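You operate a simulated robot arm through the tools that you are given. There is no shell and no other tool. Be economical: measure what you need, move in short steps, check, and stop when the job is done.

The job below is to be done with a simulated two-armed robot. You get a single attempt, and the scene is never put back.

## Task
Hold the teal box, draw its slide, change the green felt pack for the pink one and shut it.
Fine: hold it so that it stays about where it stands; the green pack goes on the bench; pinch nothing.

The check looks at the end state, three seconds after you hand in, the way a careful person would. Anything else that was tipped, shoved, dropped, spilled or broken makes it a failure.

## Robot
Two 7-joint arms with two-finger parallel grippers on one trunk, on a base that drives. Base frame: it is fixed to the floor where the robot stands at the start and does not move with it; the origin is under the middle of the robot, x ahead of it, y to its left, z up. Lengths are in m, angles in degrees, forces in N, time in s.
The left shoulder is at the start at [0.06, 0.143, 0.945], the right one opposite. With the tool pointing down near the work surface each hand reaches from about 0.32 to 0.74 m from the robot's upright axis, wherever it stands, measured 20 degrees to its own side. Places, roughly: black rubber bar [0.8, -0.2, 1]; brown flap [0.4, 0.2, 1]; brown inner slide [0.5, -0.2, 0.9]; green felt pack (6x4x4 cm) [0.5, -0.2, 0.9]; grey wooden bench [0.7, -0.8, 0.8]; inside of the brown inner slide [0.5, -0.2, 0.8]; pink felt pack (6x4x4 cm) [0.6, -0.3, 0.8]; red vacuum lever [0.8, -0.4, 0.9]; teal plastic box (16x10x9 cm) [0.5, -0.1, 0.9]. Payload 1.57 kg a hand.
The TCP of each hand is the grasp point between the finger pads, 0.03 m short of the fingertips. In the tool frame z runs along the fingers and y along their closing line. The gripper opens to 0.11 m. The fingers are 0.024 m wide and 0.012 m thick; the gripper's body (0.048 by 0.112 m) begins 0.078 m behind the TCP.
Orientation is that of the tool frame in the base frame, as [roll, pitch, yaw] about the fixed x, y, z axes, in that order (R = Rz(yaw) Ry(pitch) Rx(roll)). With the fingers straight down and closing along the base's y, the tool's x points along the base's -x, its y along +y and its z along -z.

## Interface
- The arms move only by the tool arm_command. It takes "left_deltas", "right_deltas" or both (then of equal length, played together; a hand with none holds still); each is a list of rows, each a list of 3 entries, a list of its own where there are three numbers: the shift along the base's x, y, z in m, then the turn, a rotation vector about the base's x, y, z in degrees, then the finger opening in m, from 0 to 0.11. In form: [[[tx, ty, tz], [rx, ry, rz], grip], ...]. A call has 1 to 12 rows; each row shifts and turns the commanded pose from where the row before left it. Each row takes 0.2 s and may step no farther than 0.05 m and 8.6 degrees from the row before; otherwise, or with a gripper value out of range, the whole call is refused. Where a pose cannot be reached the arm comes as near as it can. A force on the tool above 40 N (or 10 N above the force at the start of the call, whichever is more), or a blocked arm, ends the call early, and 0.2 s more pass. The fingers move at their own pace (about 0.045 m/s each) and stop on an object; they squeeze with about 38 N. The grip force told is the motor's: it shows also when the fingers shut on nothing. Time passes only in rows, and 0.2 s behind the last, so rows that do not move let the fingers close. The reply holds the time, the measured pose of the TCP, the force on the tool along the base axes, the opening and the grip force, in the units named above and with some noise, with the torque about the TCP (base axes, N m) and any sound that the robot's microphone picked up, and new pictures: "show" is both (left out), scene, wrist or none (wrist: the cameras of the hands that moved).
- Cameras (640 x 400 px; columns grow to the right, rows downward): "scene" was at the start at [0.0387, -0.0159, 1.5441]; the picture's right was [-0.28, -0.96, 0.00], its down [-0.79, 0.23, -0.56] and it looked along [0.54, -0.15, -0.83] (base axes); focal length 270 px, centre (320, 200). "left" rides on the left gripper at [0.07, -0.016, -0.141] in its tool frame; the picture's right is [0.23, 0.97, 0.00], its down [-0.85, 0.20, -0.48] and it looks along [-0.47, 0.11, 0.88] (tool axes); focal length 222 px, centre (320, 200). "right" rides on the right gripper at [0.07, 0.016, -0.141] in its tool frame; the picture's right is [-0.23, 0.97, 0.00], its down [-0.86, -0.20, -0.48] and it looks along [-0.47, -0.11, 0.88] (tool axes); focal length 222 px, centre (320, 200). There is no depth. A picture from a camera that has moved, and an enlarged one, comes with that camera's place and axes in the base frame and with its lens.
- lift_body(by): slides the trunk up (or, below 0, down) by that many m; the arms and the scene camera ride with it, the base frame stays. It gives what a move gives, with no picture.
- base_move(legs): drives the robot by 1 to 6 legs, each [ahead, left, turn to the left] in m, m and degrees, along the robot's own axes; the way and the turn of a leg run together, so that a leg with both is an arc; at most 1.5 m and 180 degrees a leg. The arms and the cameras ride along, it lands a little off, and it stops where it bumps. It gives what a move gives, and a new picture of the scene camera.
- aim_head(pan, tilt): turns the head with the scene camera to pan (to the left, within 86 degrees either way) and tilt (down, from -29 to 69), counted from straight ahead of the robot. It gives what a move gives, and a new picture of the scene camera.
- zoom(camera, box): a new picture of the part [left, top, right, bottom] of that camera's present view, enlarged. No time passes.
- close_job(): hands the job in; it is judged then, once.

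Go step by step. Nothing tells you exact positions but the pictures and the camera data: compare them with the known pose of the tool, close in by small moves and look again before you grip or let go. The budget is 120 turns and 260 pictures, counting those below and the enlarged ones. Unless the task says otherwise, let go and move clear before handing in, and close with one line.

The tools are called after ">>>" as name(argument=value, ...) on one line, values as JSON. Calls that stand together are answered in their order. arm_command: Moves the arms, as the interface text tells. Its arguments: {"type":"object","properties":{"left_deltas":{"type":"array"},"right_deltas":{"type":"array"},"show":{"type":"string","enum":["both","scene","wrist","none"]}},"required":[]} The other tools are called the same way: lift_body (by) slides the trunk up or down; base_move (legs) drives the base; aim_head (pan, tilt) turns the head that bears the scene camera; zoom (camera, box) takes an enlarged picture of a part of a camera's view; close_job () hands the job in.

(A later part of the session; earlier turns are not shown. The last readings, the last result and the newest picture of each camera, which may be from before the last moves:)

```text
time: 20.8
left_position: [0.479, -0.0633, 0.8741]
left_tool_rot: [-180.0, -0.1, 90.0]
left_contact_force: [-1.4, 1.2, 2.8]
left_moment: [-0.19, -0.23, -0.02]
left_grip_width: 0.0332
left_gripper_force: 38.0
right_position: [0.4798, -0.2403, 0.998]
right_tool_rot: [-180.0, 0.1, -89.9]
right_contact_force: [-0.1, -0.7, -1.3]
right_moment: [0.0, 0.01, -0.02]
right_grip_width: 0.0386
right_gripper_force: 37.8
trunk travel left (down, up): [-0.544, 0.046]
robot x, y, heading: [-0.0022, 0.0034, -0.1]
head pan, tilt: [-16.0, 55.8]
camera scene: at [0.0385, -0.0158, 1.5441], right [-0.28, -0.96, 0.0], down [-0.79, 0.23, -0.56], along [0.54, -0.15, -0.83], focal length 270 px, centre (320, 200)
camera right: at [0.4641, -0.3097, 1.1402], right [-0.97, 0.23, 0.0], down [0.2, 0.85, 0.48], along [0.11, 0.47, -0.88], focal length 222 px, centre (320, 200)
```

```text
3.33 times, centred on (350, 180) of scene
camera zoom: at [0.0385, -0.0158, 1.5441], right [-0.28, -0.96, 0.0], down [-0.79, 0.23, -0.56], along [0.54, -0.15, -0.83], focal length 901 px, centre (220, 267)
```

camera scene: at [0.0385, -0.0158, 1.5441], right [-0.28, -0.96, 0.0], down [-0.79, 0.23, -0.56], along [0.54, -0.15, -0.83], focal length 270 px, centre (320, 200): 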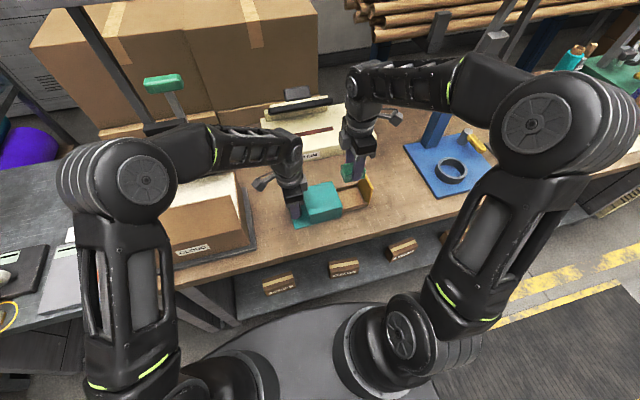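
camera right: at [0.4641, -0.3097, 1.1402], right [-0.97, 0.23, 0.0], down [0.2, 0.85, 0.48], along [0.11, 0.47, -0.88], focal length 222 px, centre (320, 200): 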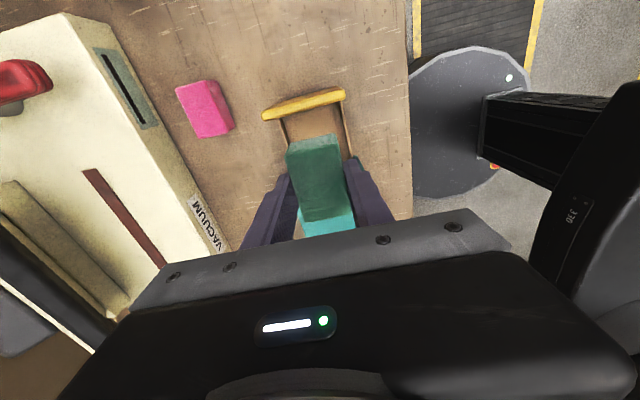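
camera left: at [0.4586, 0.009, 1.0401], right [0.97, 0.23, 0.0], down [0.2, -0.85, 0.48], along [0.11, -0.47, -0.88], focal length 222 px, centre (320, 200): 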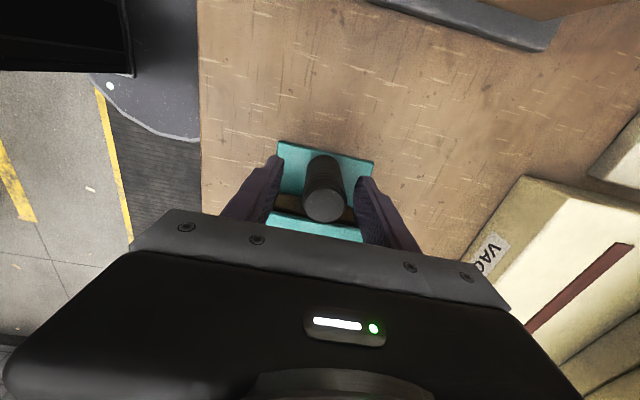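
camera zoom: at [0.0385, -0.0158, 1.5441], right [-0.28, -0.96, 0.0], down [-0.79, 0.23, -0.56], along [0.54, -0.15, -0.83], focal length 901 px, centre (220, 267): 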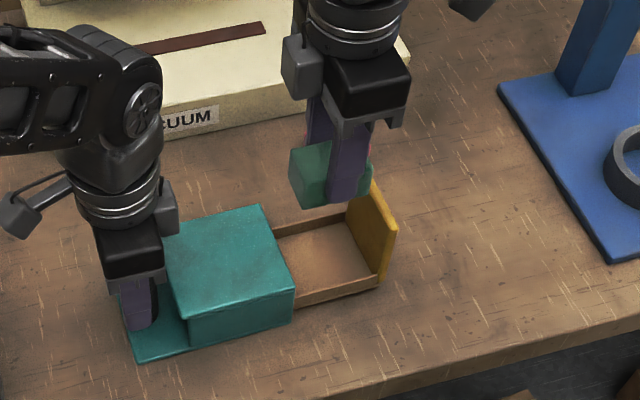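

The slide is empty. I carry the green pack to the clear bench at about (0.465, −0.385) and lower it.

>>> arm_command(right_deltas=[[[-0.003, -0.03, 0], [0, 0, 0], 0.0], [[-0.003, -0.03, 0], [0, 0, 0], 0.0], [[-0.003, -0.03, 0], [0, 0, 0], 0.0], [[-0.003, -0.03, 0], [0, 0, 0], 0.0], [[-0.003, -0.025, 0], [0, 0, 0], 0.0], [[0, 0, -0.035], [0, 0, 0], 0.0], [[0, 0, -0.035], [0, 0, 0], 0.0], [[0, 0, -0.03], [0, 0, 0], 0.0], [[0, 0, -0.015], [0, 0, 0], 0.0]])

>>> zoom(camera="scene", box=[270, 120, 450, 240])

```text
time: 22.8
left_position: [0.4782, -0.0633, 0.8742]
left_tool_rot: [-179.9, 0.0, 90.0]
left_contact_force: [1.6, -1.1, -0.4]
left_moment: [0.23, 0.16, -0.01]
left_grip_width: 0.0331
left_gripper_force: 38.1
right_position: [0.4652, -0.3849, 0.8808]
right_tool_rot: [-180.0, -0.1, -90.0]
right_contact_force: [0.9, -0.4, 0.4]
right_moment: [0.0, -0.02, 0.0]
right_grip_width: 0.0386
right_gripper_force: 38.1
trunk travel left (down, up): [-0.544, 0.046]
robot x, y, heading: [-0.0006, -0.0027, 0.0]
head pan, tilt: [-16.0, 55.8]
camera scene: at [0.0388, -0.0159, 1.5442], right [-0.28, -0.96, 0.0], down [-0.79, 0.23, -0.56], along [0.54, -0.15, -0.83], focal length 270 px, centre (320, 200)
camera right: at [0.4481, -0.4535, 1.0239], right [-0.97, 0.23, 0.0], down [0.2, 0.85, 0.48], along [0.11, 0.47, -0.88], focal length 222 px, centre (320, 200)
```

scene: 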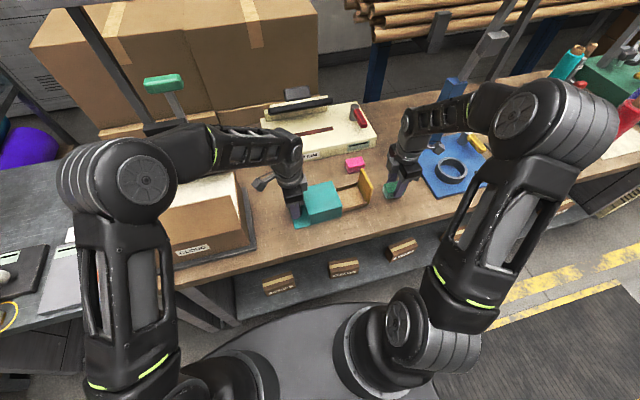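
right: 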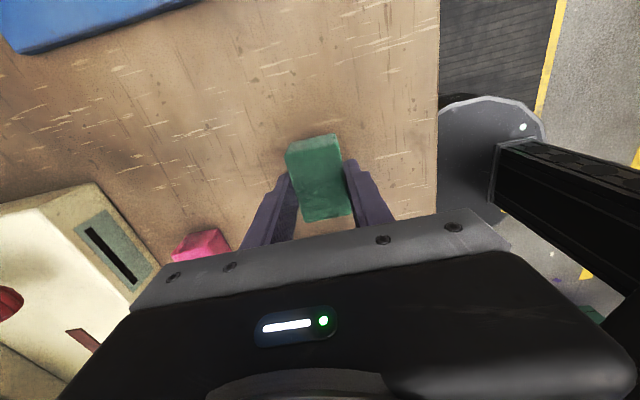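

```text
3.33 times, centred on (360, 180) of scene
camera zoom: at [0.0388, -0.0159, 1.5442], right [-0.28, -0.96, 0.0], down [-0.79, 0.23, -0.56], along [0.54, -0.15, -0.83], focal length 901 px, centre (187, 267)
```

zoom: 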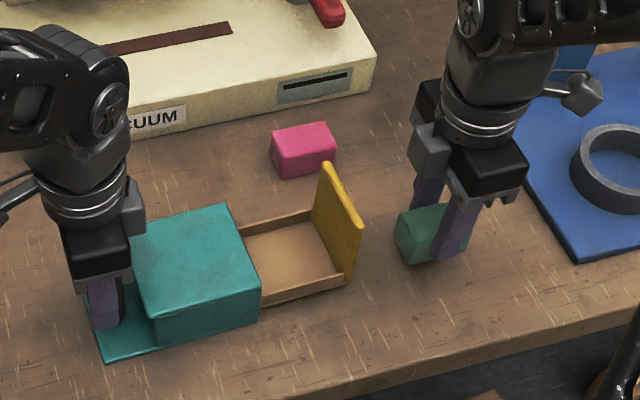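

The spot is clear all round. I creep down until the bench is felt.

>>> arm_command(right_deltas=[[[0, 0, -0.004], [0, 0, 0], 0.0], [[0, 0, -0.003], [0, 0, 0], 0.0], [[0, 0, -0.002], [0, 0, 0], 0.0], [[0, 0, -0.002], [0, 0, 0], 0.0]], show="none")

>>> zoom(camera="scene", box=[350, 150, 430, 210])

```text
time: 23.8
left_position: [0.4786, -0.0633, 0.8752]
left_tool_rot: [-180.0, -0.1, 90.0]
left_contact_force: [0.9, 0.6, 1.6]
left_moment: [0.0, -0.35, 0.03]
left_grip_width: 0.0332
left_gripper_force: 38.2
right_position: [0.4647, -0.385, 0.8713]
right_tool_rot: [-180.0, 0.0, -90.1]
right_contact_force: [-0.3, -0.3, -1.0]
right_moment: [0.02, 0.01, 0.0]
right_grip_width: 0.0384
right_gripper_force: 38.4
trunk travel left (down, up): [-0.544, 0.046]
robot x, y, heading: [-0.0027, -0.0008, -0.2]
head pan, tilt: [-16.0, 55.8]
```

```text
6.67 times, centred on (390, 180) of scene
camera zoom: at [0.0387, -0.0159, 1.5441], right [-0.28, -0.96, 0.0], down [-0.79, 0.23, -0.56], along [0.54, -0.15, -0.83], focal length 1802 px, centre (-147, 333)
```

zoom: 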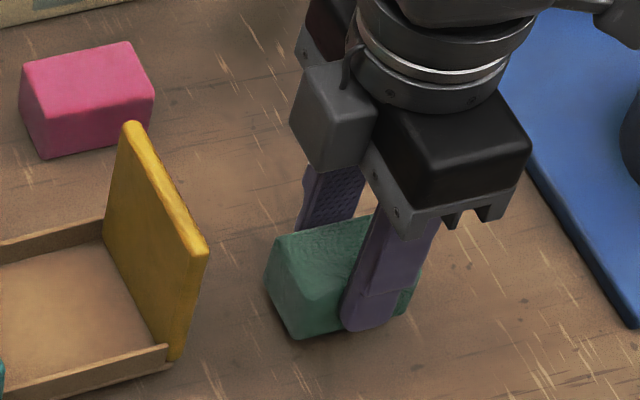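

>>> arm_command(right_deltas=[[[0, 0, -0.002], [0, 0, 0], 0.0], [[0, 0, -0.002], [0, 0, 0], 0.0], [[0, 0, -0.002], [0, 0, 0], 0.0]], show="none")

```text
time: 24.6
left_position: [0.4782, -0.0634, 0.8748]
left_tool_rot: [-180.0, 0.0, 90.0]
left_contact_force: [1.3, -0.4, -0.1]
left_moment: [0.13, 0.06, -0.04]
left_grip_width: 0.0332
left_gripper_force: 38.7
right_position: [0.4654, -0.385, 0.8661]
right_tool_rot: [180.0, 0.0, -90.0]
right_contact_force: [-0.2, 0.0, -0.8]
right_moment: [-0.02, -0.01, -0.01]
right_grip_width: 0.0387
right_gripper_force: 38.0
trunk travel left (down, up): [-0.544, 0.046]
robot x, y, heading: [0.0024, -0.0004, 0.2]
head pan, tilt: [-16.0, 55.8]
```

No contact yet, so I keep creeping down.

>>> arm_command(right_deltas=[[[0, 0, -0.002], [0, 0, 0], 0.0], [[0, 0, -0.002], [0, 0, 0], 0.0], [[0, 0, -0.001], [0, 0, 0], 0.0]], show="none")

>>> zoom(camera="scene", box=[350, 150, 430, 210])

```text
time: 25.4
left_position: [0.4769, -0.0618, 0.8757]
left_tool_rot: [179.9, 0.1, 90.0]
left_contact_force: [0.3, 0.5, 0.3]
left_moment: [0.23, -0.02, 0.0]
left_grip_width: 0.0329
left_gripper_force: 38.2
right_position: [0.4642, -0.3842, 0.8637]
right_tool_rot: [-179.7, -0.3, -90.1]
right_contact_force: [-5.2, -1.7, 37.3]
right_moment: [0.28, 0.48, -0.03]
right_grip_width: 0.0389
right_gripper_force: 37.7
trunk travel left (down, up): [-0.544, 0.046]
robot x, y, heading: [-0.0025, 0.0022, 0.0]
head pan, tilt: [-16.0, 55.8]
```

```text
6.67 times, centred on (390, 180) of scene
camera zoom: at [0.0354, -0.0139, 1.5448], right [-0.28, -0.96, 0.0], down [-0.79, 0.23, -0.56], along [0.54, -0.16, -0.83], focal length 1802 px, centre (-147, 333)
```

zoom: 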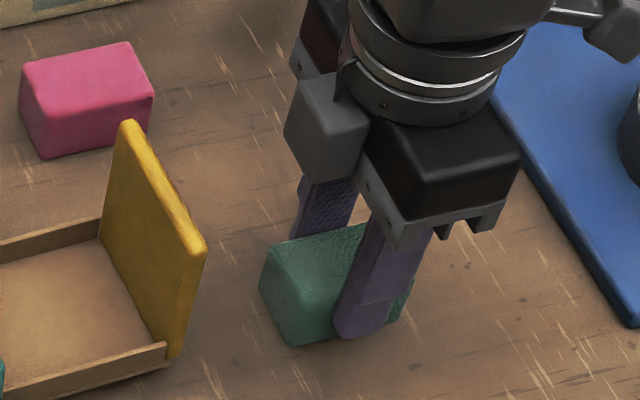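

The pack is on the bench (contact at z 0.864). I ease 2 mm up, open and rise.

>>> arm_command(right_deltas=[[[0, 0, 0.003], [0, 0, 0], 0.0], [[0, 0, 0], [0, 0, 0], 0.05], [[0, 0, 0], [0, 0, 0], 0.065], [[0, 0, 0], [0, 0, 0], 0.065], [[0, 0, 0.03], [0, 0, 0], 0.065], [[0, 0, 0.04], [0, 0, 0], 0.065], [[0, 0, 0.04], [0, 0, 0], 0.065]])

>>> zoom(camera="scene", box=[270, 120, 430, 240])

```text
time: 27.0
left_position: [0.4789, -0.0641, 0.8755]
left_tool_rot: [179.8, 0.2, 90.0]
left_contact_force: [1.9, 1.0, 16.3]
left_moment: [-0.64, 0.92, -0.1]
left_grip_width: 0.0331
left_gripper_force: 38.0
right_position: [0.4644, -0.3852, 0.9742]
right_tool_rot: [-180.0, 0.1, -90.0]
right_contact_force: [1.0, 0.5, 0.2]
right_moment: [0.0, 0.04, 0.01]
right_grip_width: 0.0648
right_gripper_force: 0.0
trunk travel left (down, up): [-0.544, 0.046]
robot x, y, heading: [-0.0058, -0.0001, 0.2]
head pan, tilt: [-16.0, 55.8]
camera scene: at [0.0378, -0.0158, 1.5442], right [-0.28, -0.96, 0.0], down [-0.79, 0.23, -0.56], along [0.54, -0.15, -0.83], focal length 270 px, centre (320, 200)
camera right: at [0.4473, -0.4536, 1.1167], right [-0.97, 0.23, 0.0], down [0.2, 0.85, 0.48], along [0.11, 0.47, -0.88], focal length 222 px, centre (320, 200)
```

scene: 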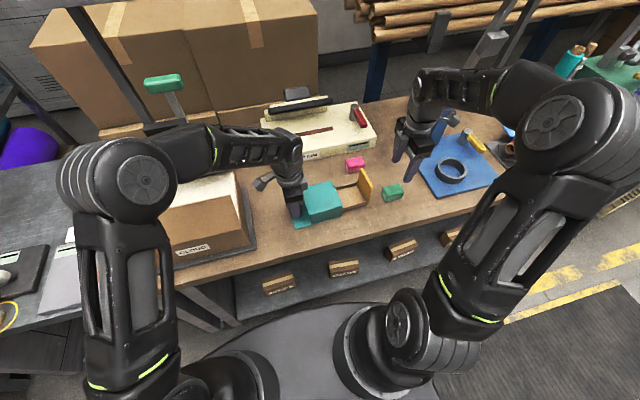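
right: 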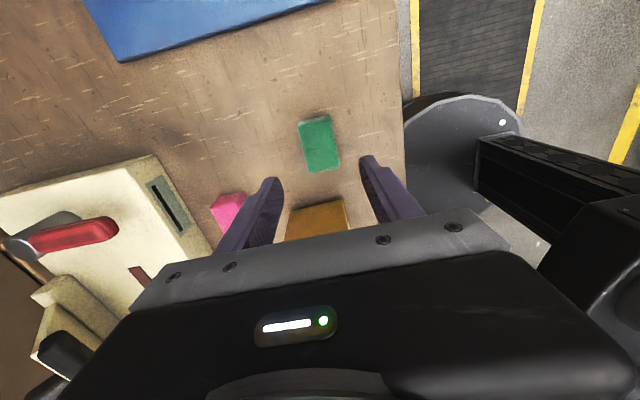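

```text
3.33 times, centred on (350, 180) of scene
camera zoom: at [0.0378, -0.0158, 1.5442], right [-0.28, -0.96, 0.0], down [-0.79, 0.23, -0.56], along [0.54, -0.15, -0.83], focal length 901 px, centre (220, 267)
```

zoom: 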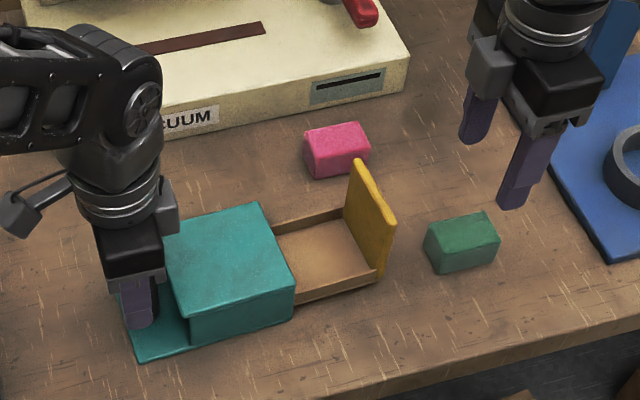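

The green pack lies flat on the bench. Now I move over the pink pack for a look.

>>> arm_command(right_deltas=[[[0.02, 0.015, 0.02], [0, 0, 0], 0.07], [[0.02, 0.015, 0.02], [0, 0, 0], 0.07], [[0.02, 0.015, 0.02], [0, 0, 0], 0.07], [[0.02, 0.02, 0], [0, 0, 0], 0.07], [[0.02, 0.02, 0], [0, 0, 0], 0.07]])

>>> zoom(camera="right", box=[220, 80, 420, 240])

```text
time: 28.2
left_position: [0.4789, -0.0638, 0.8755]
left_tool_rot: [179.9, 0.0, 90.0]
left_contact_force: [4.7, -0.8, 18.9]
left_moment: [-0.62, 0.79, -0.16]
left_grip_width: 0.0332
left_gripper_force: 38.2
right_position: [0.5658, -0.2992, 1.0341]
right_tool_rot: [-179.9, 0.0, -90.1]
right_contact_force: [0.2, 0.1, 0.0]
right_moment: [0.01, -0.01, 0.03]
right_grip_width: 0.0699
right_gripper_force: 0.0
trunk travel left (down, up): [-0.544, 0.046]
robot x, y, heading: [0.0014, -0.0023, -0.0]
head pan, tilt: [-16.0, 55.8]
camera scene: at [0.0379, -0.0156, 1.5442], right [-0.28, -0.96, 0.0], down [-0.79, 0.23, -0.56], along [0.54, -0.15, -0.83], focal length 270 px, centre (320, 200)
camera right: at [0.5491, -0.3681, 1.1763], right [-0.97, 0.23, 0.0], down [0.2, 0.86, 0.48], along [0.11, 0.47, -0.88], focal length 222 px, centre (320, 200)
```

scene: 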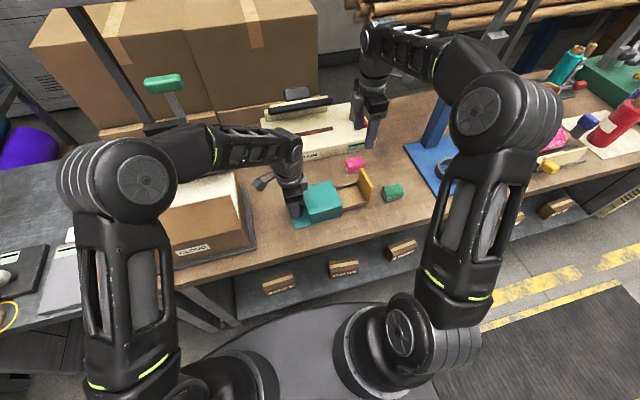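
right: 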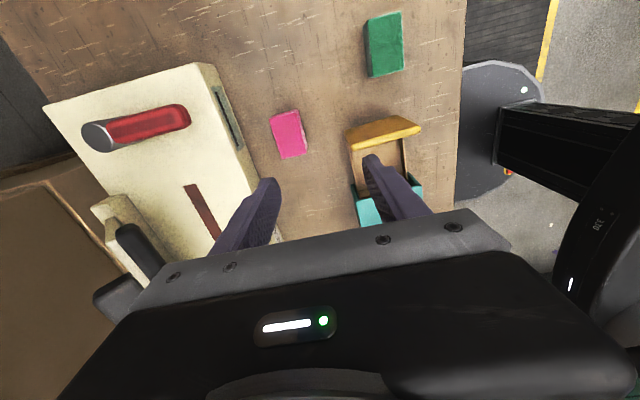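

```text
2.50 times, centred on (320, 160) of right
camera zoom: at [0.5491, -0.3681, 1.1763], right [-0.97, 0.23, 0.0], down [0.2, 0.86, 0.48], along [0.11, 0.47, -0.88], focal length 555 px, centre (320, 300)
```

zoom: 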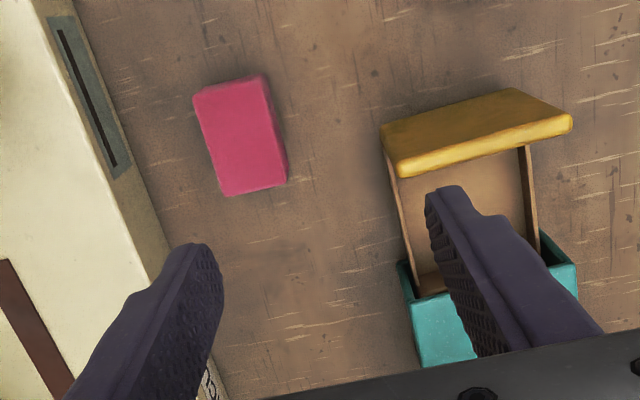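

The pink pack lies along y, centred at ≈(0.607, −0.309). The left hand now presses down about 18 N, so I ease it 1 mm up while lowering the right hand partway.

>>> arm_command(right_deltas=[[[0.02, -0.005, -0.03], [0, 0, 0], 0.065], [[0.021, -0.005, -0.04], [0, 0, 0], 0.06], [[0, 0, -0.04], [0, 0, 0], 0.06], [[0, 0, -0.02], [0, 0, 0], 0.06]], left_deltas=[[[0, 0, 0.0005], [0, 0, 0], 0.0], [[0, 0, 0.0005], [0, 0, 0], 0.0], [[0, 0, 0], [0, 0, 0], 0.0], [[0, 0, 0], [0, 0, 0], 0.0]], show="none")

>>> zoom(camera="right", box=[220, 80, 420, 240])

>>> zoom(camera="scene", box=[270, 120, 430, 240])

```text
time: 29.2
left_position: [0.4804, -0.0644, 0.8747]
left_tool_rot: [-179.9, -0.1, 90.1]
left_contact_force: [-1.4, 0.7, 3.5]
left_moment: [0.38, -0.29, 0.01]
left_grip_width: 0.0334
left_gripper_force: 38.1
right_position: [0.6074, -0.3086, 0.9016]
right_tool_rot: [-179.9, 0.0, -90.1]
right_contact_force: [0.8, -0.7, -0.6]
right_moment: [-0.02, 0.03, 0.04]
right_grip_width: 0.0601
right_gripper_force: 0.0
trunk travel left (down, up): [-0.544, 0.046]
robot x, y, heading: [0.0024, -0.0016, -0.0]
head pan, tilt: [-16.0, 55.8]
```

```text
2.50 times, centred on (320, 160) of right
camera zoom: at [0.5907, -0.3768, 1.0436], right [-0.97, 0.23, 0.0], down [0.2, 0.86, 0.48], along [0.11, 0.47, -0.88], focal length 555 px, centre (320, 300)
```

zoom: 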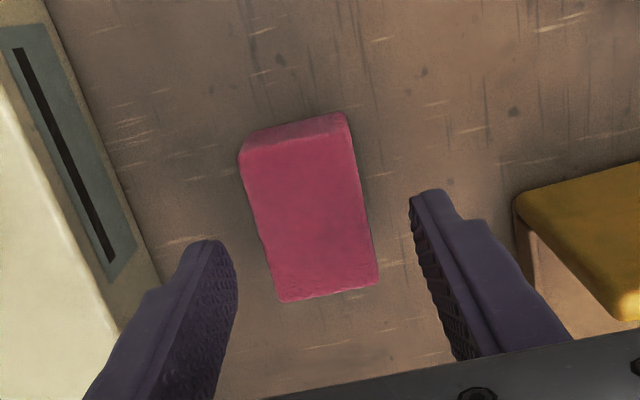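

```text
3.33 times, centred on (350, 180) of scene
camera zoom: at [0.0382, -0.0159, 1.544], right [-0.28, -0.96, 0.0], down [-0.79, 0.23, -0.56], along [0.54, -0.15, -0.83], focal length 901 px, centre (220, 267)
```

zoom: 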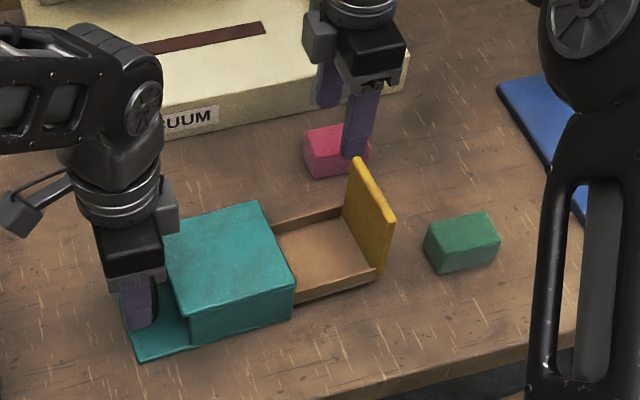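

The pink pack is centred between the fingers. I lower to z 0.872 and close.

>>> arm_command(right_deltas=[[[0.001, -0.001, -0.015], [0, 0, 0], 0.06], [[0, 0, -0.014], [0, 0, 0], 0.055], [[0, 0, 0], [0, 0, 0], 0.045], [[0, 0, 0], [0, 0, 0], 0.035], [[0, 0, 0], [0, 0, 0], 0.02], [[0, 0, 0], [0, 0, 0], 0.0], [[0, 0, 0], [0, 0, 0], 0.0]], show="none")

>>> zoom(camera="right", box=[220, 80, 420, 240])

```text
time: 30.8
left_position: [0.4809, -0.0644, 0.876]
left_tool_rot: [180.0, 0.1, 90.0]
left_contact_force: [0.7, -0.3, -0.1]
left_moment: [0.19, 0.01, 0.07]
left_grip_width: 0.0331
left_gripper_force: 38.0
right_position: [0.6092, -0.3093, 0.8723]
right_tool_rot: [180.0, 0.0, -90.0]
right_contact_force: [0.4, 0.9, 0.4]
right_moment: [0.01, -0.01, 0.0]
right_grip_width: 0.0389
right_gripper_force: 38.0
trunk travel left (down, up): [-0.544, 0.046]
robot x, y, heading: [0.0038, 0.0049, -0.0]
head pan, tilt: [-16.0, 55.8]
```

```text
2.50 times, centred on (320, 160) of right
camera zoom: at [0.592, -0.3776, 1.0153], right [-0.97, 0.23, 0.0], down [0.2, 0.86, 0.48], along [0.11, 0.47, -0.88], focal length 555 px, centre (320, 300)
```

zoom: 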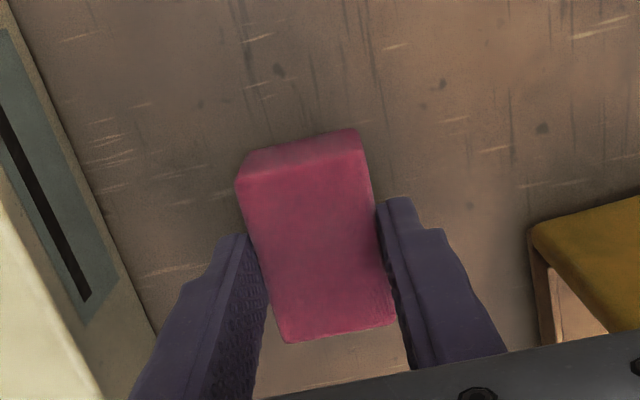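

The pink pack is gripped. I lift it to z≈1.0 and carry it over the open slide.

>>> arm_command(right_deltas=[[[0, 0, 0.015], [0, 0, 0], 0.0], [[0, 0, 0.035], [0, 0, 0], 0.0], [[0, 0, 0.04], [0, 0, 0], 0.0], [[0, 0, 0.04], [0, 0, 0], 0.0], [[-0.025, 0.013, 0], [0, 0, 0], 0.0], [[-0.026, 0.014, 0], [0, 0, 0], 0.0], [[-0.026, 0.014, 0], [0, 0, 0], 0.0], [[-0.026, 0.014, 0], [0, 0, 0], 0.0], [[-0.026, 0.013, 0], [0, 0, 0], 0.0]])

>>> zoom(camera="scene", box=[270, 120, 430, 240])

>>> zoom(camera="right", box=[220, 60, 420, 240])

```text
time: 32.8
left_position: [0.4801, -0.0648, 0.8746]
left_tool_rot: [-179.9, 0.0, 90.0]
left_contact_force: [-0.8, -0.3, -0.1]
left_moment: [-0.06, -0.02, -0.07]
left_grip_width: 0.033
left_gripper_force: 37.8
right_position: [0.4774, -0.2426, 1.0062]
right_tool_rot: [-179.9, -0.1, -90.0]
right_contact_force: [-0.1, 0.2, -0.3]
right_moment: [-0.01, -0.04, 0.01]
right_grip_width: 0.0388
right_gripper_force: 37.7
trunk travel left (down, up): [-0.544, 0.046]
robot x, y, heading: [0.003, 0.0022, 0.2]
head pan, tilt: [-16.0, 55.8]
camera scene: at [0.0381, -0.0157, 1.5441], right [-0.28, -0.96, 0.0], down [-0.79, 0.23, -0.56], along [0.54, -0.15, -0.83], focal length 270 px, centre (320, 200)
camera right: at [0.4614, -0.3108, 1.1487], right [-0.97, 0.23, 0.0], down [0.2, 0.86, 0.48], along [0.11, 0.47, -0.88], focal length 222 px, centre (320, 200)
```

scene: 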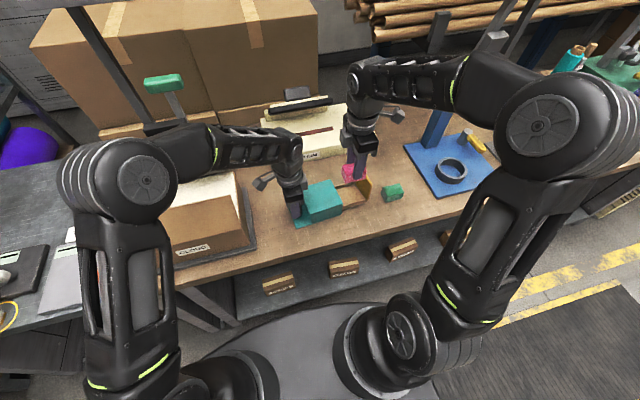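
right: 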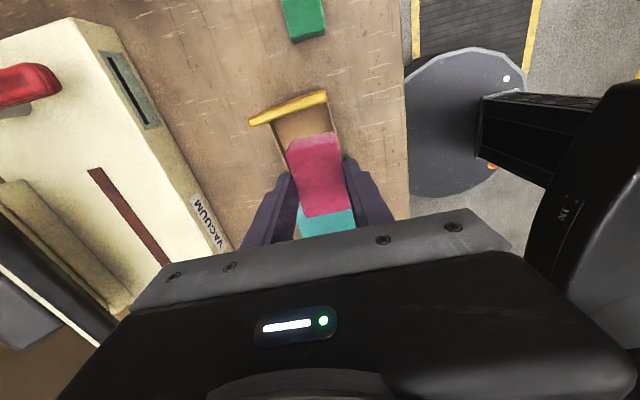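

```text
3.33 times, centred on (350, 180) of scene
camera zoom: at [0.0381, -0.0157, 1.5441], right [-0.28, -0.96, 0.0], down [-0.79, 0.23, -0.56], along [0.54, -0.15, -0.83], focal length 901 px, centre (220, 267)
```

zoom: 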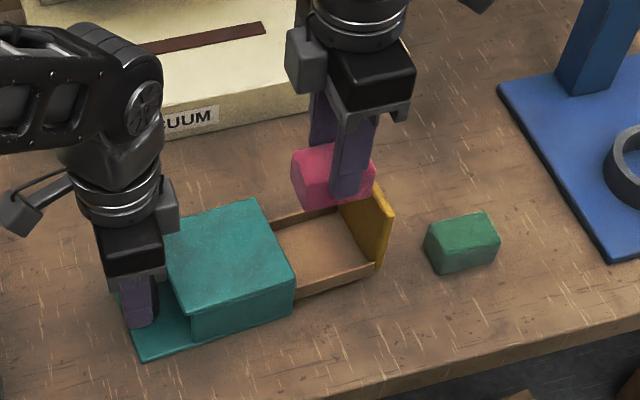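

```text
2.22 times, centred on (320, 150) of right
camera zoom: at [0.4614, -0.3108, 1.1487], right [-0.97, 0.23, 0.0], down [0.2, 0.86, 0.48], along [0.11, 0.47, -0.88], focal length 494 px, centre (320, 311)
```

zoom: 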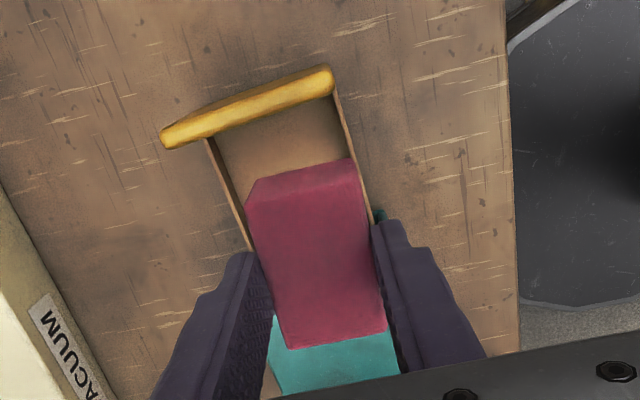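

From the wrist view the slide may have swung a little in yaw. I check it closely before putting the pack in.

>>> zoom(camera="scene", box=[270, 140, 390, 230])

>>> zoom(camera="right", box=[240, 60, 380, 200])

```text
4.44 times, centred on (330, 185) of scene
camera zoom: at [0.0381, -0.0157, 1.5441], right [-0.28, -0.96, 0.0], down [-0.79, 0.23, -0.56], along [0.54, -0.15, -0.83], focal length 1202 px, centre (276, 267)
```

zoom: 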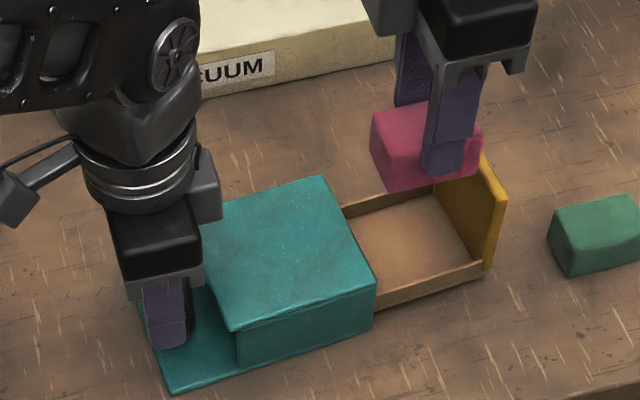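

```text
2.86 times, centred on (310, 130) of right
camera zoom: at [0.4614, -0.3108, 1.1487], right [-0.97, 0.23, 0.0], down [0.2, 0.86, 0.48], along [0.11, 0.47, -0.88], focal length 635 px, centre (349, 400)
```

zoom: 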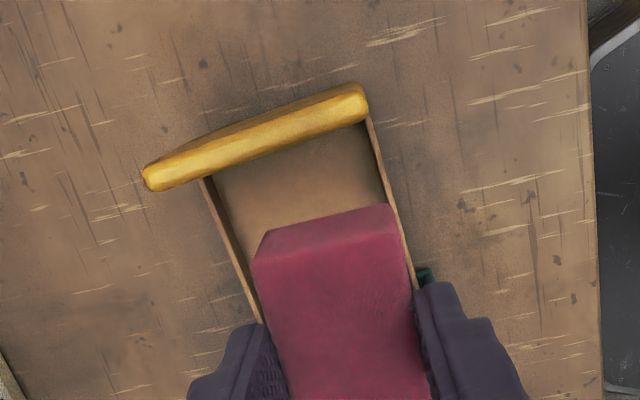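

The whole box has swung about +6° around the post. I turn the left hand back by the same amount and see whether the box follows.

>>> arm_command(left_deltas=[[[0, 0, 0], [0, 0, -1.5], 0.0], [[0, 0, 0], [0, 0, -1.5], 0.0], [[0, 0, 0], [0, 0, -1.5], 0.0], [[0, 0, 0], [0, 0, -1.5], 0.0]], show="none")

>>> zoom(camera="scene", box=[270, 140, 390, 230])

```text
time: 33.8
left_position: [0.4815, -0.0643, 0.8765]
left_tool_rot: [-180.0, -0.1, 84.0]
left_contact_force: [0.2, 0.9, 1.1]
left_moment: [0.02, -0.27, 0.03]
left_grip_width: 0.0328
left_gripper_force: 37.7
right_position: [0.4786, -0.2419, 1.0059]
right_tool_rot: [-180.0, 0.0, -90.0]
right_contact_force: [0.4, -0.4, -1.3]
right_moment: [0.0, -0.01, -0.01]
right_grip_width: 0.0387
right_gripper_force: 37.7
trunk travel left (down, up): [-0.544, 0.046]
robot x, y, heading: [-0.0004, 0.0, 0.2]
head pan, tilt: [-16.0, 55.8]
```

```text
4.44 times, centred on (330, 185) of scene
camera zoom: at [0.0388, -0.0158, 1.5441], right [-0.28, -0.96, 0.0], down [-0.79, 0.23, -0.56], along [0.54, -0.15, -0.83], focal length 1202 px, centre (276, 267)
```

zoom: 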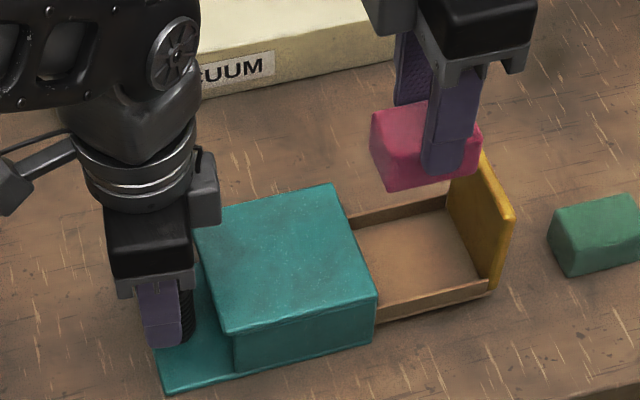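

The box followed and stands again as it did. Now I lower the pink pack over the pocket, then check.

>>> arm_command(right_deltas=[[[0.002, 0.001, -0.03], [0, 0, 0], 0.0], [[0, 0, -0.03], [0, 0, 0], 0.0], [[0, 0, -0.025], [0, 0, 0], 0.0], [[0, 0, -0.015], [0, 0, 0], 0.0]], show="none")

>>> zoom(camera="scene", box=[270, 140, 390, 230])

>>> zoom(camera="right", box=[220, 60, 420, 240])

```text
time: 34.8
left_position: [0.482, -0.065, 0.876]
left_tool_rot: [180.0, 0.1, 84.1]
left_contact_force: [0.2, -0.5, 0.1]
left_moment: [-0.03, 0.22, -0.08]
left_grip_width: 0.0328
left_gripper_force: 38.0
right_position: [0.4816, -0.2423, 0.9044]
right_tool_rot: [180.0, 0.1, -90.0]
right_contact_force: [0.4, -0.3, 0.3]
right_moment: [0.0, 0.0, 0.01]
right_grip_width: 0.0384
right_gripper_force: 38.4
trunk travel left (down, up): [-0.544, 0.046]
robot x, y, heading: [-0.0037, 0.0004, 0.3]
head pan, tilt: [-16.0, 55.8]
```

```text
4.44 times, centred on (330, 185) of scene
camera zoom: at [0.0388, -0.0159, 1.5442], right [-0.28, -0.96, 0.0], down [-0.79, 0.23, -0.56], along [0.54, -0.15, -0.83], focal length 1202 px, centre (276, 267)
```

zoom: 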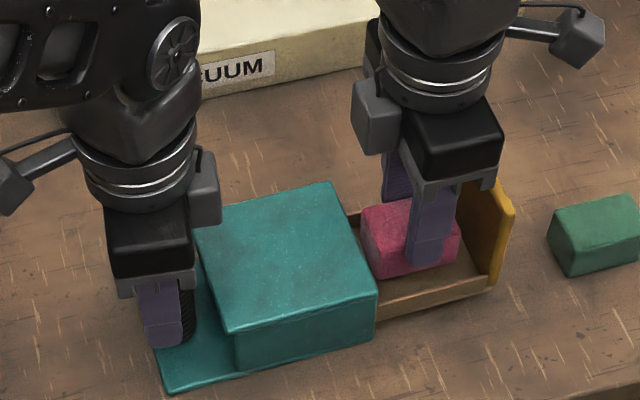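

```text
2.22 times, centred on (320, 150) of right
camera zoom: at [0.4649, -0.3116, 1.0466], right [-0.97, 0.23, 0.0], down [0.2, 0.86, 0.48], along [0.11, 0.47, -0.88], focal length 494 px, centre (320, 311)
```

zoom: 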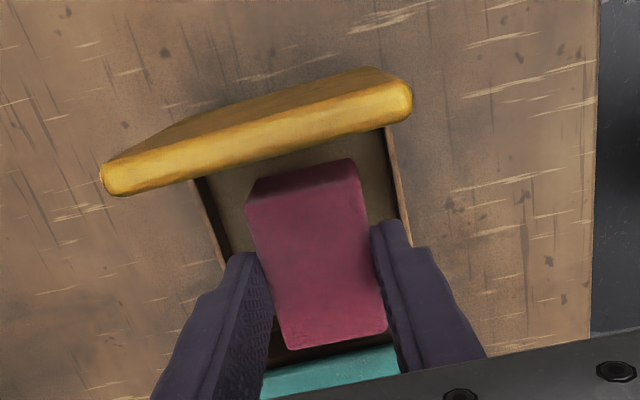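

The pack is lined up inside the walls. I sink it the last 2 cm slowly.

>>> arm_command(right_deltas=[[[0, 0, -0.006], [0, 0, 0], 0.0], [[0, 0, -0.006], [0, 0, 0], 0.0], [[0, 0, -0.003], [0, 0, 0], 0.0], [[0, 0, -0.002], [0, 0, 0], 0.0]], show="none")

>>> zoom(camera="scene", box=[310, 150, 390, 210])

```text
time: 35.8
left_position: [0.4819, -0.0641, 0.8758]
left_tool_rot: [-180.0, 0.0, 84.0]
left_contact_force: [0.4, 0.0, 0.7]
left_moment: [0.14, -0.01, -0.08]
left_grip_width: 0.033
left_gripper_force: 37.9
right_position: [0.4804, -0.242, 0.8876]
right_tool_rot: [180.0, 0.0, -90.1]
right_contact_force: [0.2, 0.3, 0.7]
right_moment: [0.0, 0.01, 0.01]
right_grip_width: 0.0389
right_gripper_force: 37.9
trunk travel left (down, up): [-0.544, 0.046]
robot x, y, heading: [-0.0017, -0.0017, -0.2]
head pan, tilt: [-16.0, 55.8]
```

```text
6.67 times, centred on (350, 180) of scene
camera zoom: at [0.0387, -0.0159, 1.5442], right [-0.28, -0.96, 0.0], down [-0.79, 0.23, -0.56], along [0.54, -0.15, -0.83], focal length 1802 px, centre (120, 333)
```

zoom: 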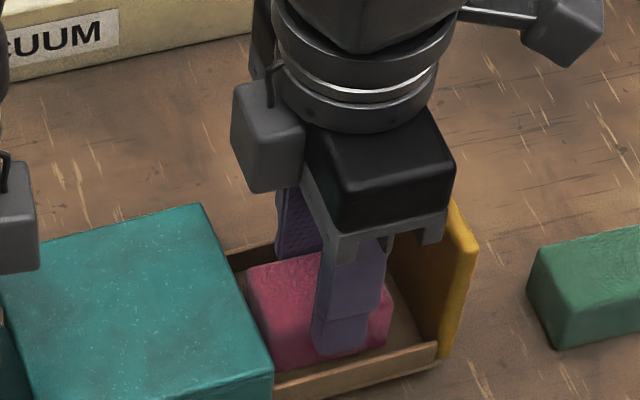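

>>> arm_command(right_deltas=[[[0, 0, -0.001], [0, 0, 0], 0.0], [[0, 0, -0.001], [0, 0, 0], 0.0], [[0, 0, -0.001], [0, 0, 0], 0.0]], show="none")

```text
time: 36.6
left_position: [0.4801, -0.064, 0.8759]
left_tool_rot: [179.9, 0.0, 83.9]
left_contact_force: [1.1, -0.2, 0.0]
left_moment: [0.12, -0.35, -0.06]
left_grip_width: 0.0327
left_gripper_force: 37.9
right_position: [0.4803, -0.2413, 0.8854]
right_tool_rot: [-179.9, 0.0, -90.0]
right_contact_force: [-0.2, -0.9, 6.7]
right_moment: [0.0, 0.03, 0.03]
right_grip_width: 0.0389
right_gripper_force: 37.8
trunk travel left (down, up): [-0.544, 0.046]
robot x, y, heading: [0.0022, 0.0031, 0.1]
head pan, tilt: [-16.0, 55.8]
```

The pack touches the slide floor (6.7 N at z 0.885). I open a little, clear of the walls, and rise.

>>> arm_command(right_deltas=[[[0, 0, 0], [0, 0, 0], 0.044], [[0, 0, 0], [0, 0, 0], 0.048], [[0, 0, 0], [0, 0, 0], 0.048], [[0, 0, 0.015], [0, 0, 0], 0.048], [[0, 0, 0.03], [0, 0, 0], 0.055], [[0, 0, 0.04], [0, 0, 0], 0.055], [[0, 0, 0.04], [0, 0, 0], 0.055]])

>>> zoom(camera="scene", box=[270, 140, 390, 230])

>>> zoom(camera="right", box=[220, 60, 420, 240])

```text
time: 38.2
left_position: [0.4808, -0.0642, 0.8758]
left_tool_rot: [-180.0, 0.0, 84.0]
left_contact_force: [-1.6, 1.8, 3.6]
left_moment: [-0.29, -0.27, -0.15]
left_grip_width: 0.0329
left_gripper_force: 38.4
right_position: [0.4793, -0.2436, 1.0106]
right_tool_rot: [179.9, 0.0, -90.0]
right_contact_force: [0.1, 0.2, -0.3]
right_moment: [0.01, -0.02, -0.01]
right_grip_width: 0.0551
right_gripper_force: 0.0
trunk travel left (down, up): [-0.544, 0.046]
robot x, y, heading: [-0.004, 0.0007, 0.2]
head pan, tilt: [-16.0, 55.8]
camera scene: at [0.0383, -0.0158, 1.5441], right [-0.28, -0.96, 0.0], down [-0.79, 0.23, -0.56], along [0.54, -0.15, -0.83], focal length 270 px, centre (320, 200)
camera right: at [0.463, -0.3121, 1.1525], right [-0.97, 0.23, 0.0], down [0.2, 0.85, 0.48], along [0.11, 0.47, -0.88], focal length 222 px, centre (320, 200)
```

scene: 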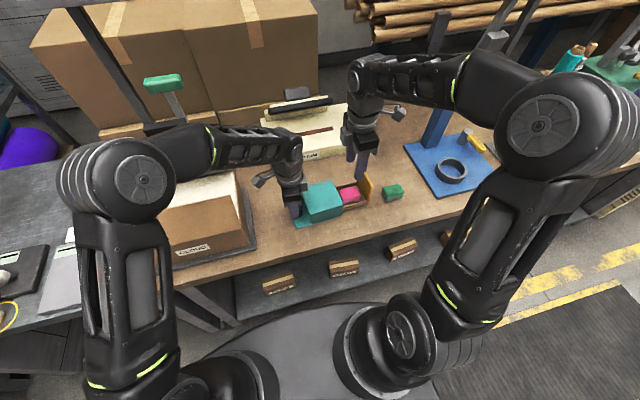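
right: 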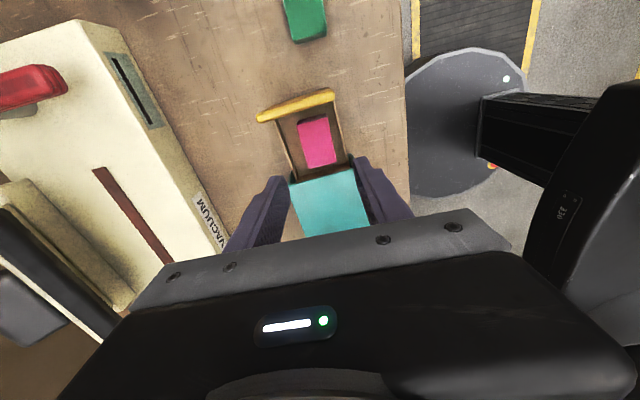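

```text
4.44 times, centred on (330, 185) of scene
camera zoom: at [0.0383, -0.0158, 1.5441], right [-0.28, -0.96, 0.0], down [-0.79, 0.23, -0.56], along [0.54, -0.15, -0.83], focal length 1202 px, centre (276, 267)
```

zoom: 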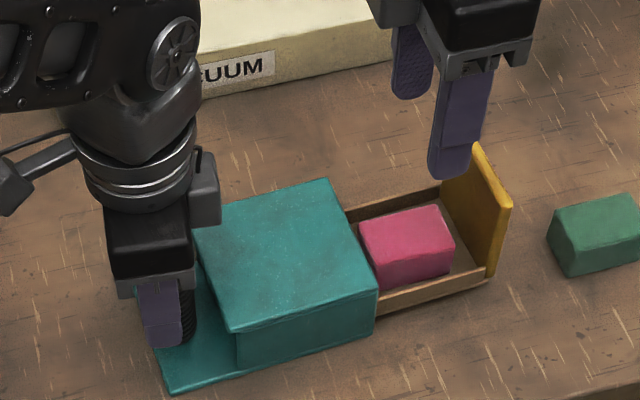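

```text
2.22 times, centred on (320, 150) of right
camera zoom: at [0.463, -0.3121, 1.1525], right [-0.97, 0.23, 0.0], down [0.2, 0.85, 0.48], along [0.11, 0.47, -0.88], focal length 494 px, centre (320, 311)
```

zoom: 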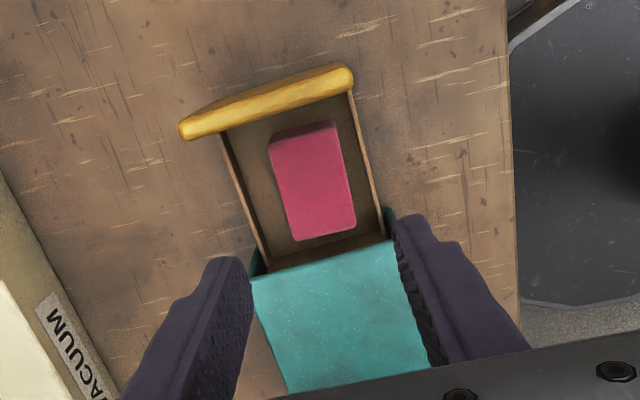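

The pink pack lies flat inside the pocket. I move the open fingers outside the yellow front to push it at two points, and correct the box's slight swing by −1.5° with the left hand.

>>> arm_command(right_deltas=[[[0, -0.03, 0], [0, 0, 0], 0.055], [[0.001, -0.03, 0], [0, 0, 0], 0.055], [[0.001, -0.028, 0], [0, 0, 0], 0.055], [[0, 0, -0.03], [0, 0, 0], 0.05], [[0, 0, -0.03], [0, 0, 0], 0.05]], left_deltas=[[[0, 0, 0], [0, 0, -0.5], 0.0], [[0, 0, 0], [0, 0, -0.5], 0.0], [[0, 0, 0], [0, 0, -0.5], 0.0], [[0, 0, 0], [0, 0, 0], 0.0], [[0, 0, 0], [0, 0, 0], 0.0]], show="none")

>>> zoom(camera="right", box=[220, 60, 420, 240])

>>> zoom(camera="scene", box=[270, 130, 410, 230])

```text
time: 39.4
left_position: [0.4812, -0.0638, 0.8754]
left_tool_rot: [-179.9, 0.0, 82.5]
left_contact_force: [0.0, -0.4, 0.0]
left_moment: [0.13, -0.14, -0.06]
left_grip_width: 0.0329
left_gripper_force: 37.7
right_position: [0.4819, -0.3304, 0.9499]
right_tool_rot: [179.9, -0.1, -90.0]
right_contact_force: [0.3, 0.7, -0.1]
right_moment: [0.02, 0.0, 0.0]
right_grip_width: 0.0502
right_gripper_force: 0.0
trunk travel left (down, up): [-0.544, 0.046]
robot x, y, heading: [-0.0016, -0.0006, -0.3]
head pan, tilt: [-16.0, 55.8]
```

```text
2.22 times, centred on (320, 150) of right
camera zoom: at [0.4671, -0.3996, 1.0932], right [-0.97, 0.23, 0.0], down [0.2, 0.85, 0.48], along [0.11, 0.47, -0.88], focal length 494 px, centre (320, 311)
```

zoom: 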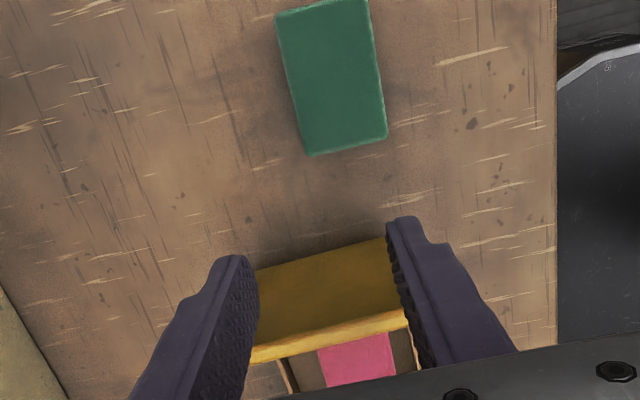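

```text
4.00 times, centred on (340, 180) of scene
camera zoom: at [0.0388, -0.0159, 1.5442], right [-0.28, -0.96, 0.0], down [-0.79, 0.23, -0.56], along [0.54, -0.15, -0.83], focal length 1082 px, centre (240, 280)
```

zoom: 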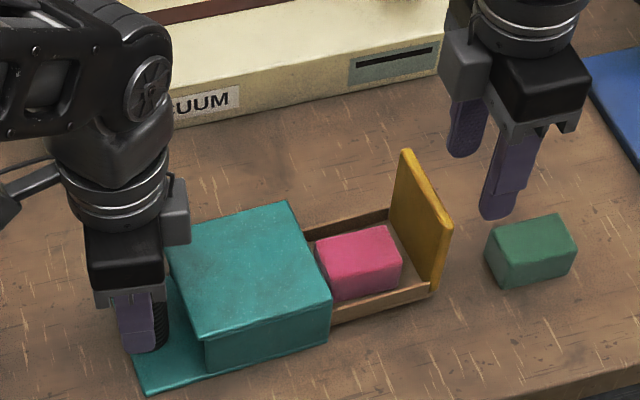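

The fingers clear both the yellow front and the green pack. I lower to z 0.89, then push gently.

>>> arm_command(right_deltas=[[[0, 0, -0.03], [0, 0, 0], 0.05], [[0, 0, -0.03], [0, 0, 0], 0.05], [[0, 0.01, 0], [0, 0, 0], 0.05], [[0, 0.008, 0], [0, 0, 0], 0.05], [[0, 0.008, 0], [0, 0, 0], 0.05], [[0, 0.008, 0], [0, 0, 0], 0.05]], show="none")

>>> zoom(camera="scene", box=[270, 130, 410, 230])

```text
time: 40.8
left_position: [0.4805, -0.0634, 0.8765]
left_tool_rot: [-180.0, 0.1, 82.5]
left_contact_force: [0.7, 3.3, -0.3]
left_moment: [-0.2, 0.04, 0.02]
left_grip_width: 0.0327
left_gripper_force: 37.9
right_position: [0.4821, -0.2965, 0.89]
right_tool_rot: [-180.0, 0.0, -90.0]
right_contact_force: [-1.2, -4.0, 1.9]
right_moment: [0.08, 0.05, 0.13]
right_grip_width: 0.0509
right_gripper_force: 0.2
trunk travel left (down, up): [-0.544, 0.046]
robot x, y, heading: [-0.0004, 0.0003, -0.1]
head pan, tilt: [-16.0, 55.8]
```

```text
4.00 times, centred on (340, 180) of scene
camera zoom: at [0.0386, -0.0158, 1.5442], right [-0.28, -0.96, 0.0], down [-0.79, 0.23, -0.56], along [0.54, -0.15, -0.83], focal length 1082 px, centre (240, 280)
```

zoom: 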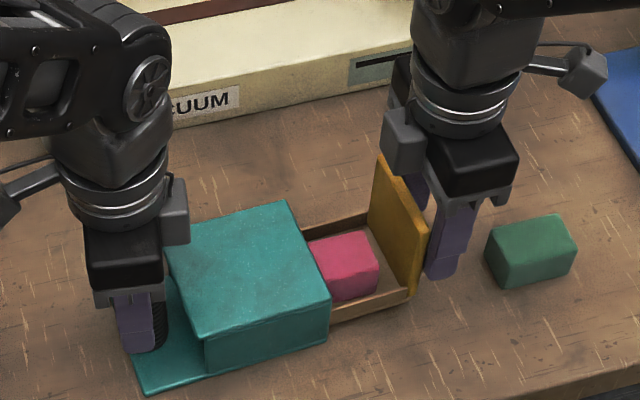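

The slide moves at about 4 N and the pack enters freely. I push 5.5 cm more.

>>> arm_command(right_deltas=[[[0, 0.008, 0], [0, 0, 0], 0.05], [[0, 0.008, 0], [0, 0, 0], 0.05], [[0, 0.008, 0], [0, 0, 0], 0.05], [[0, 0.008, 0], [0, 0, 0], 0.05], [[0, 0.008, 0], [0, 0, 0], 0.05], [[0, 0.008, 0], [0, 0, 0], 0.05], [[0, 0.007, 0], [0, 0, 0], 0.05]], show="none")

>>> zoom(camera="scene", box=[270, 130, 410, 230])

>>> zoom(camera="right", box=[220, 60, 420, 240])

```text
time: 42.4
left_position: [0.4806, -0.0638, 0.8767]
left_tool_rot: [-180.0, -0.1, 82.5]
left_contact_force: [1.3, 4.1, 0.5]
left_moment: [0.08, -0.07, 0.08]
left_grip_width: 0.0328
left_gripper_force: 38.0
right_position: [0.4817, -0.242, 0.8894]
right_tool_rot: [179.8, 0.1, -90.0]
right_contact_force: [-0.5, -3.3, -1.0]
right_moment: [0.04, -0.03, 0.12]
right_grip_width: 0.0513
right_gripper_force: 0.7
trunk travel left (down, up): [-0.544, 0.046]
robot x, y, heading: [0.0023, -0.003, -0.2]
head pan, tilt: [-16.0, 55.8]
```

```text
4.00 times, centred on (340, 180) of scene
camera zoom: at [0.0388, -0.0159, 1.5441], right [-0.28, -0.96, 0.0], down [-0.79, 0.23, -0.56], along [0.54, -0.15, -0.83], focal length 1082 px, centre (240, 280)
```

zoom: 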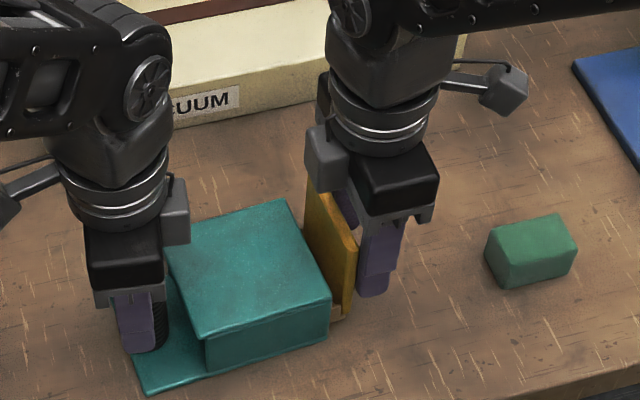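

```text
2.22 times, centred on (320, 150) of right
camera zoom: at [0.4658, -0.3101, 1.0319], right [-0.97, 0.23, 0.0], down [0.2, 0.86, 0.48], along [0.11, 0.47, -0.88], focal length 494 px, centre (320, 311)
```

zoom: 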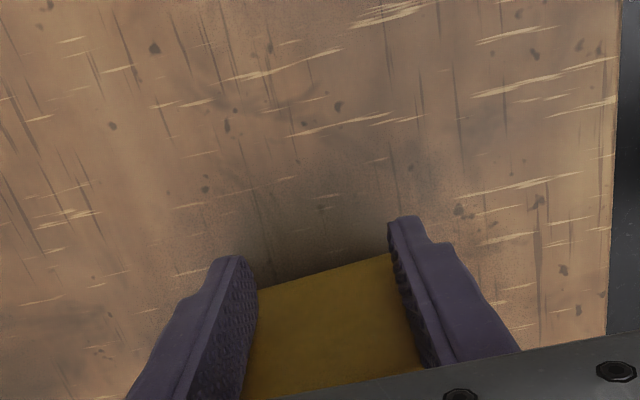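

Still light. The shut position should come at TCP y≈−0.224, so I push on in small steps.

>>> arm_command(right_deltas=[[[0, 0.006, 0], [0, 0, 0], 0.05], [[0, 0.005, 0], [0, 0, 0], 0.05], [[0, 0.003, 0], [0, 0, 0], 0.05], [[0, 0.002, 0], [0, 0, 0], 0.05]], show="none")

>>> zoom(camera="scene", box=[290, 150, 370, 220])

```text
time: 43.4
left_position: [0.4813, -0.0616, 0.875]
left_tool_rot: [-179.9, -0.3, 82.5]
left_contact_force: [0.6, 18.8, 5.5]
left_moment: [-0.87, 0.02, -0.49]
left_grip_width: 0.0326
left_gripper_force: 38.2
right_position: [0.4824, -0.2281, 0.8907]
right_tool_rot: [-180.0, -0.3, -90.1]
right_contact_force: [-0.8, -23.4, 1.2]
right_moment: [0.46, 0.05, 0.72]
right_grip_width: 0.0505
right_gripper_force: 0.1
trunk travel left (down, up): [-0.544, 0.046]
robot x, y, heading: [-0.001, 0.0025, -0.2]
head pan, tilt: [-16.0, 55.8]
```

```text
5.71 times, centred on (330, 185) of scene
camera zoom: at [0.0382, -0.0163, 1.5443], right [-0.28, -0.96, 0.0], down [-0.79, 0.23, -0.56], along [0.54, -0.15, -0.83], focal length 1545 px, centre (263, 286)
```

zoom: 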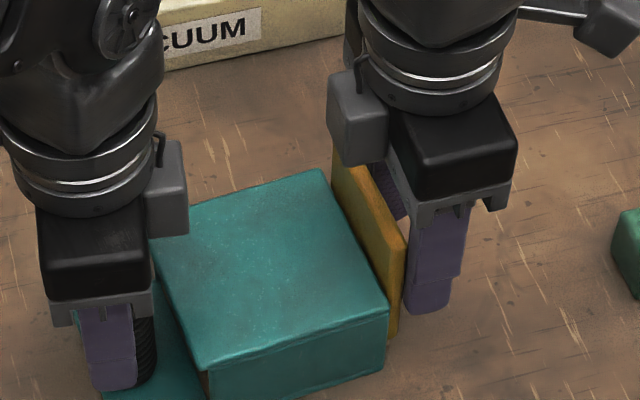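

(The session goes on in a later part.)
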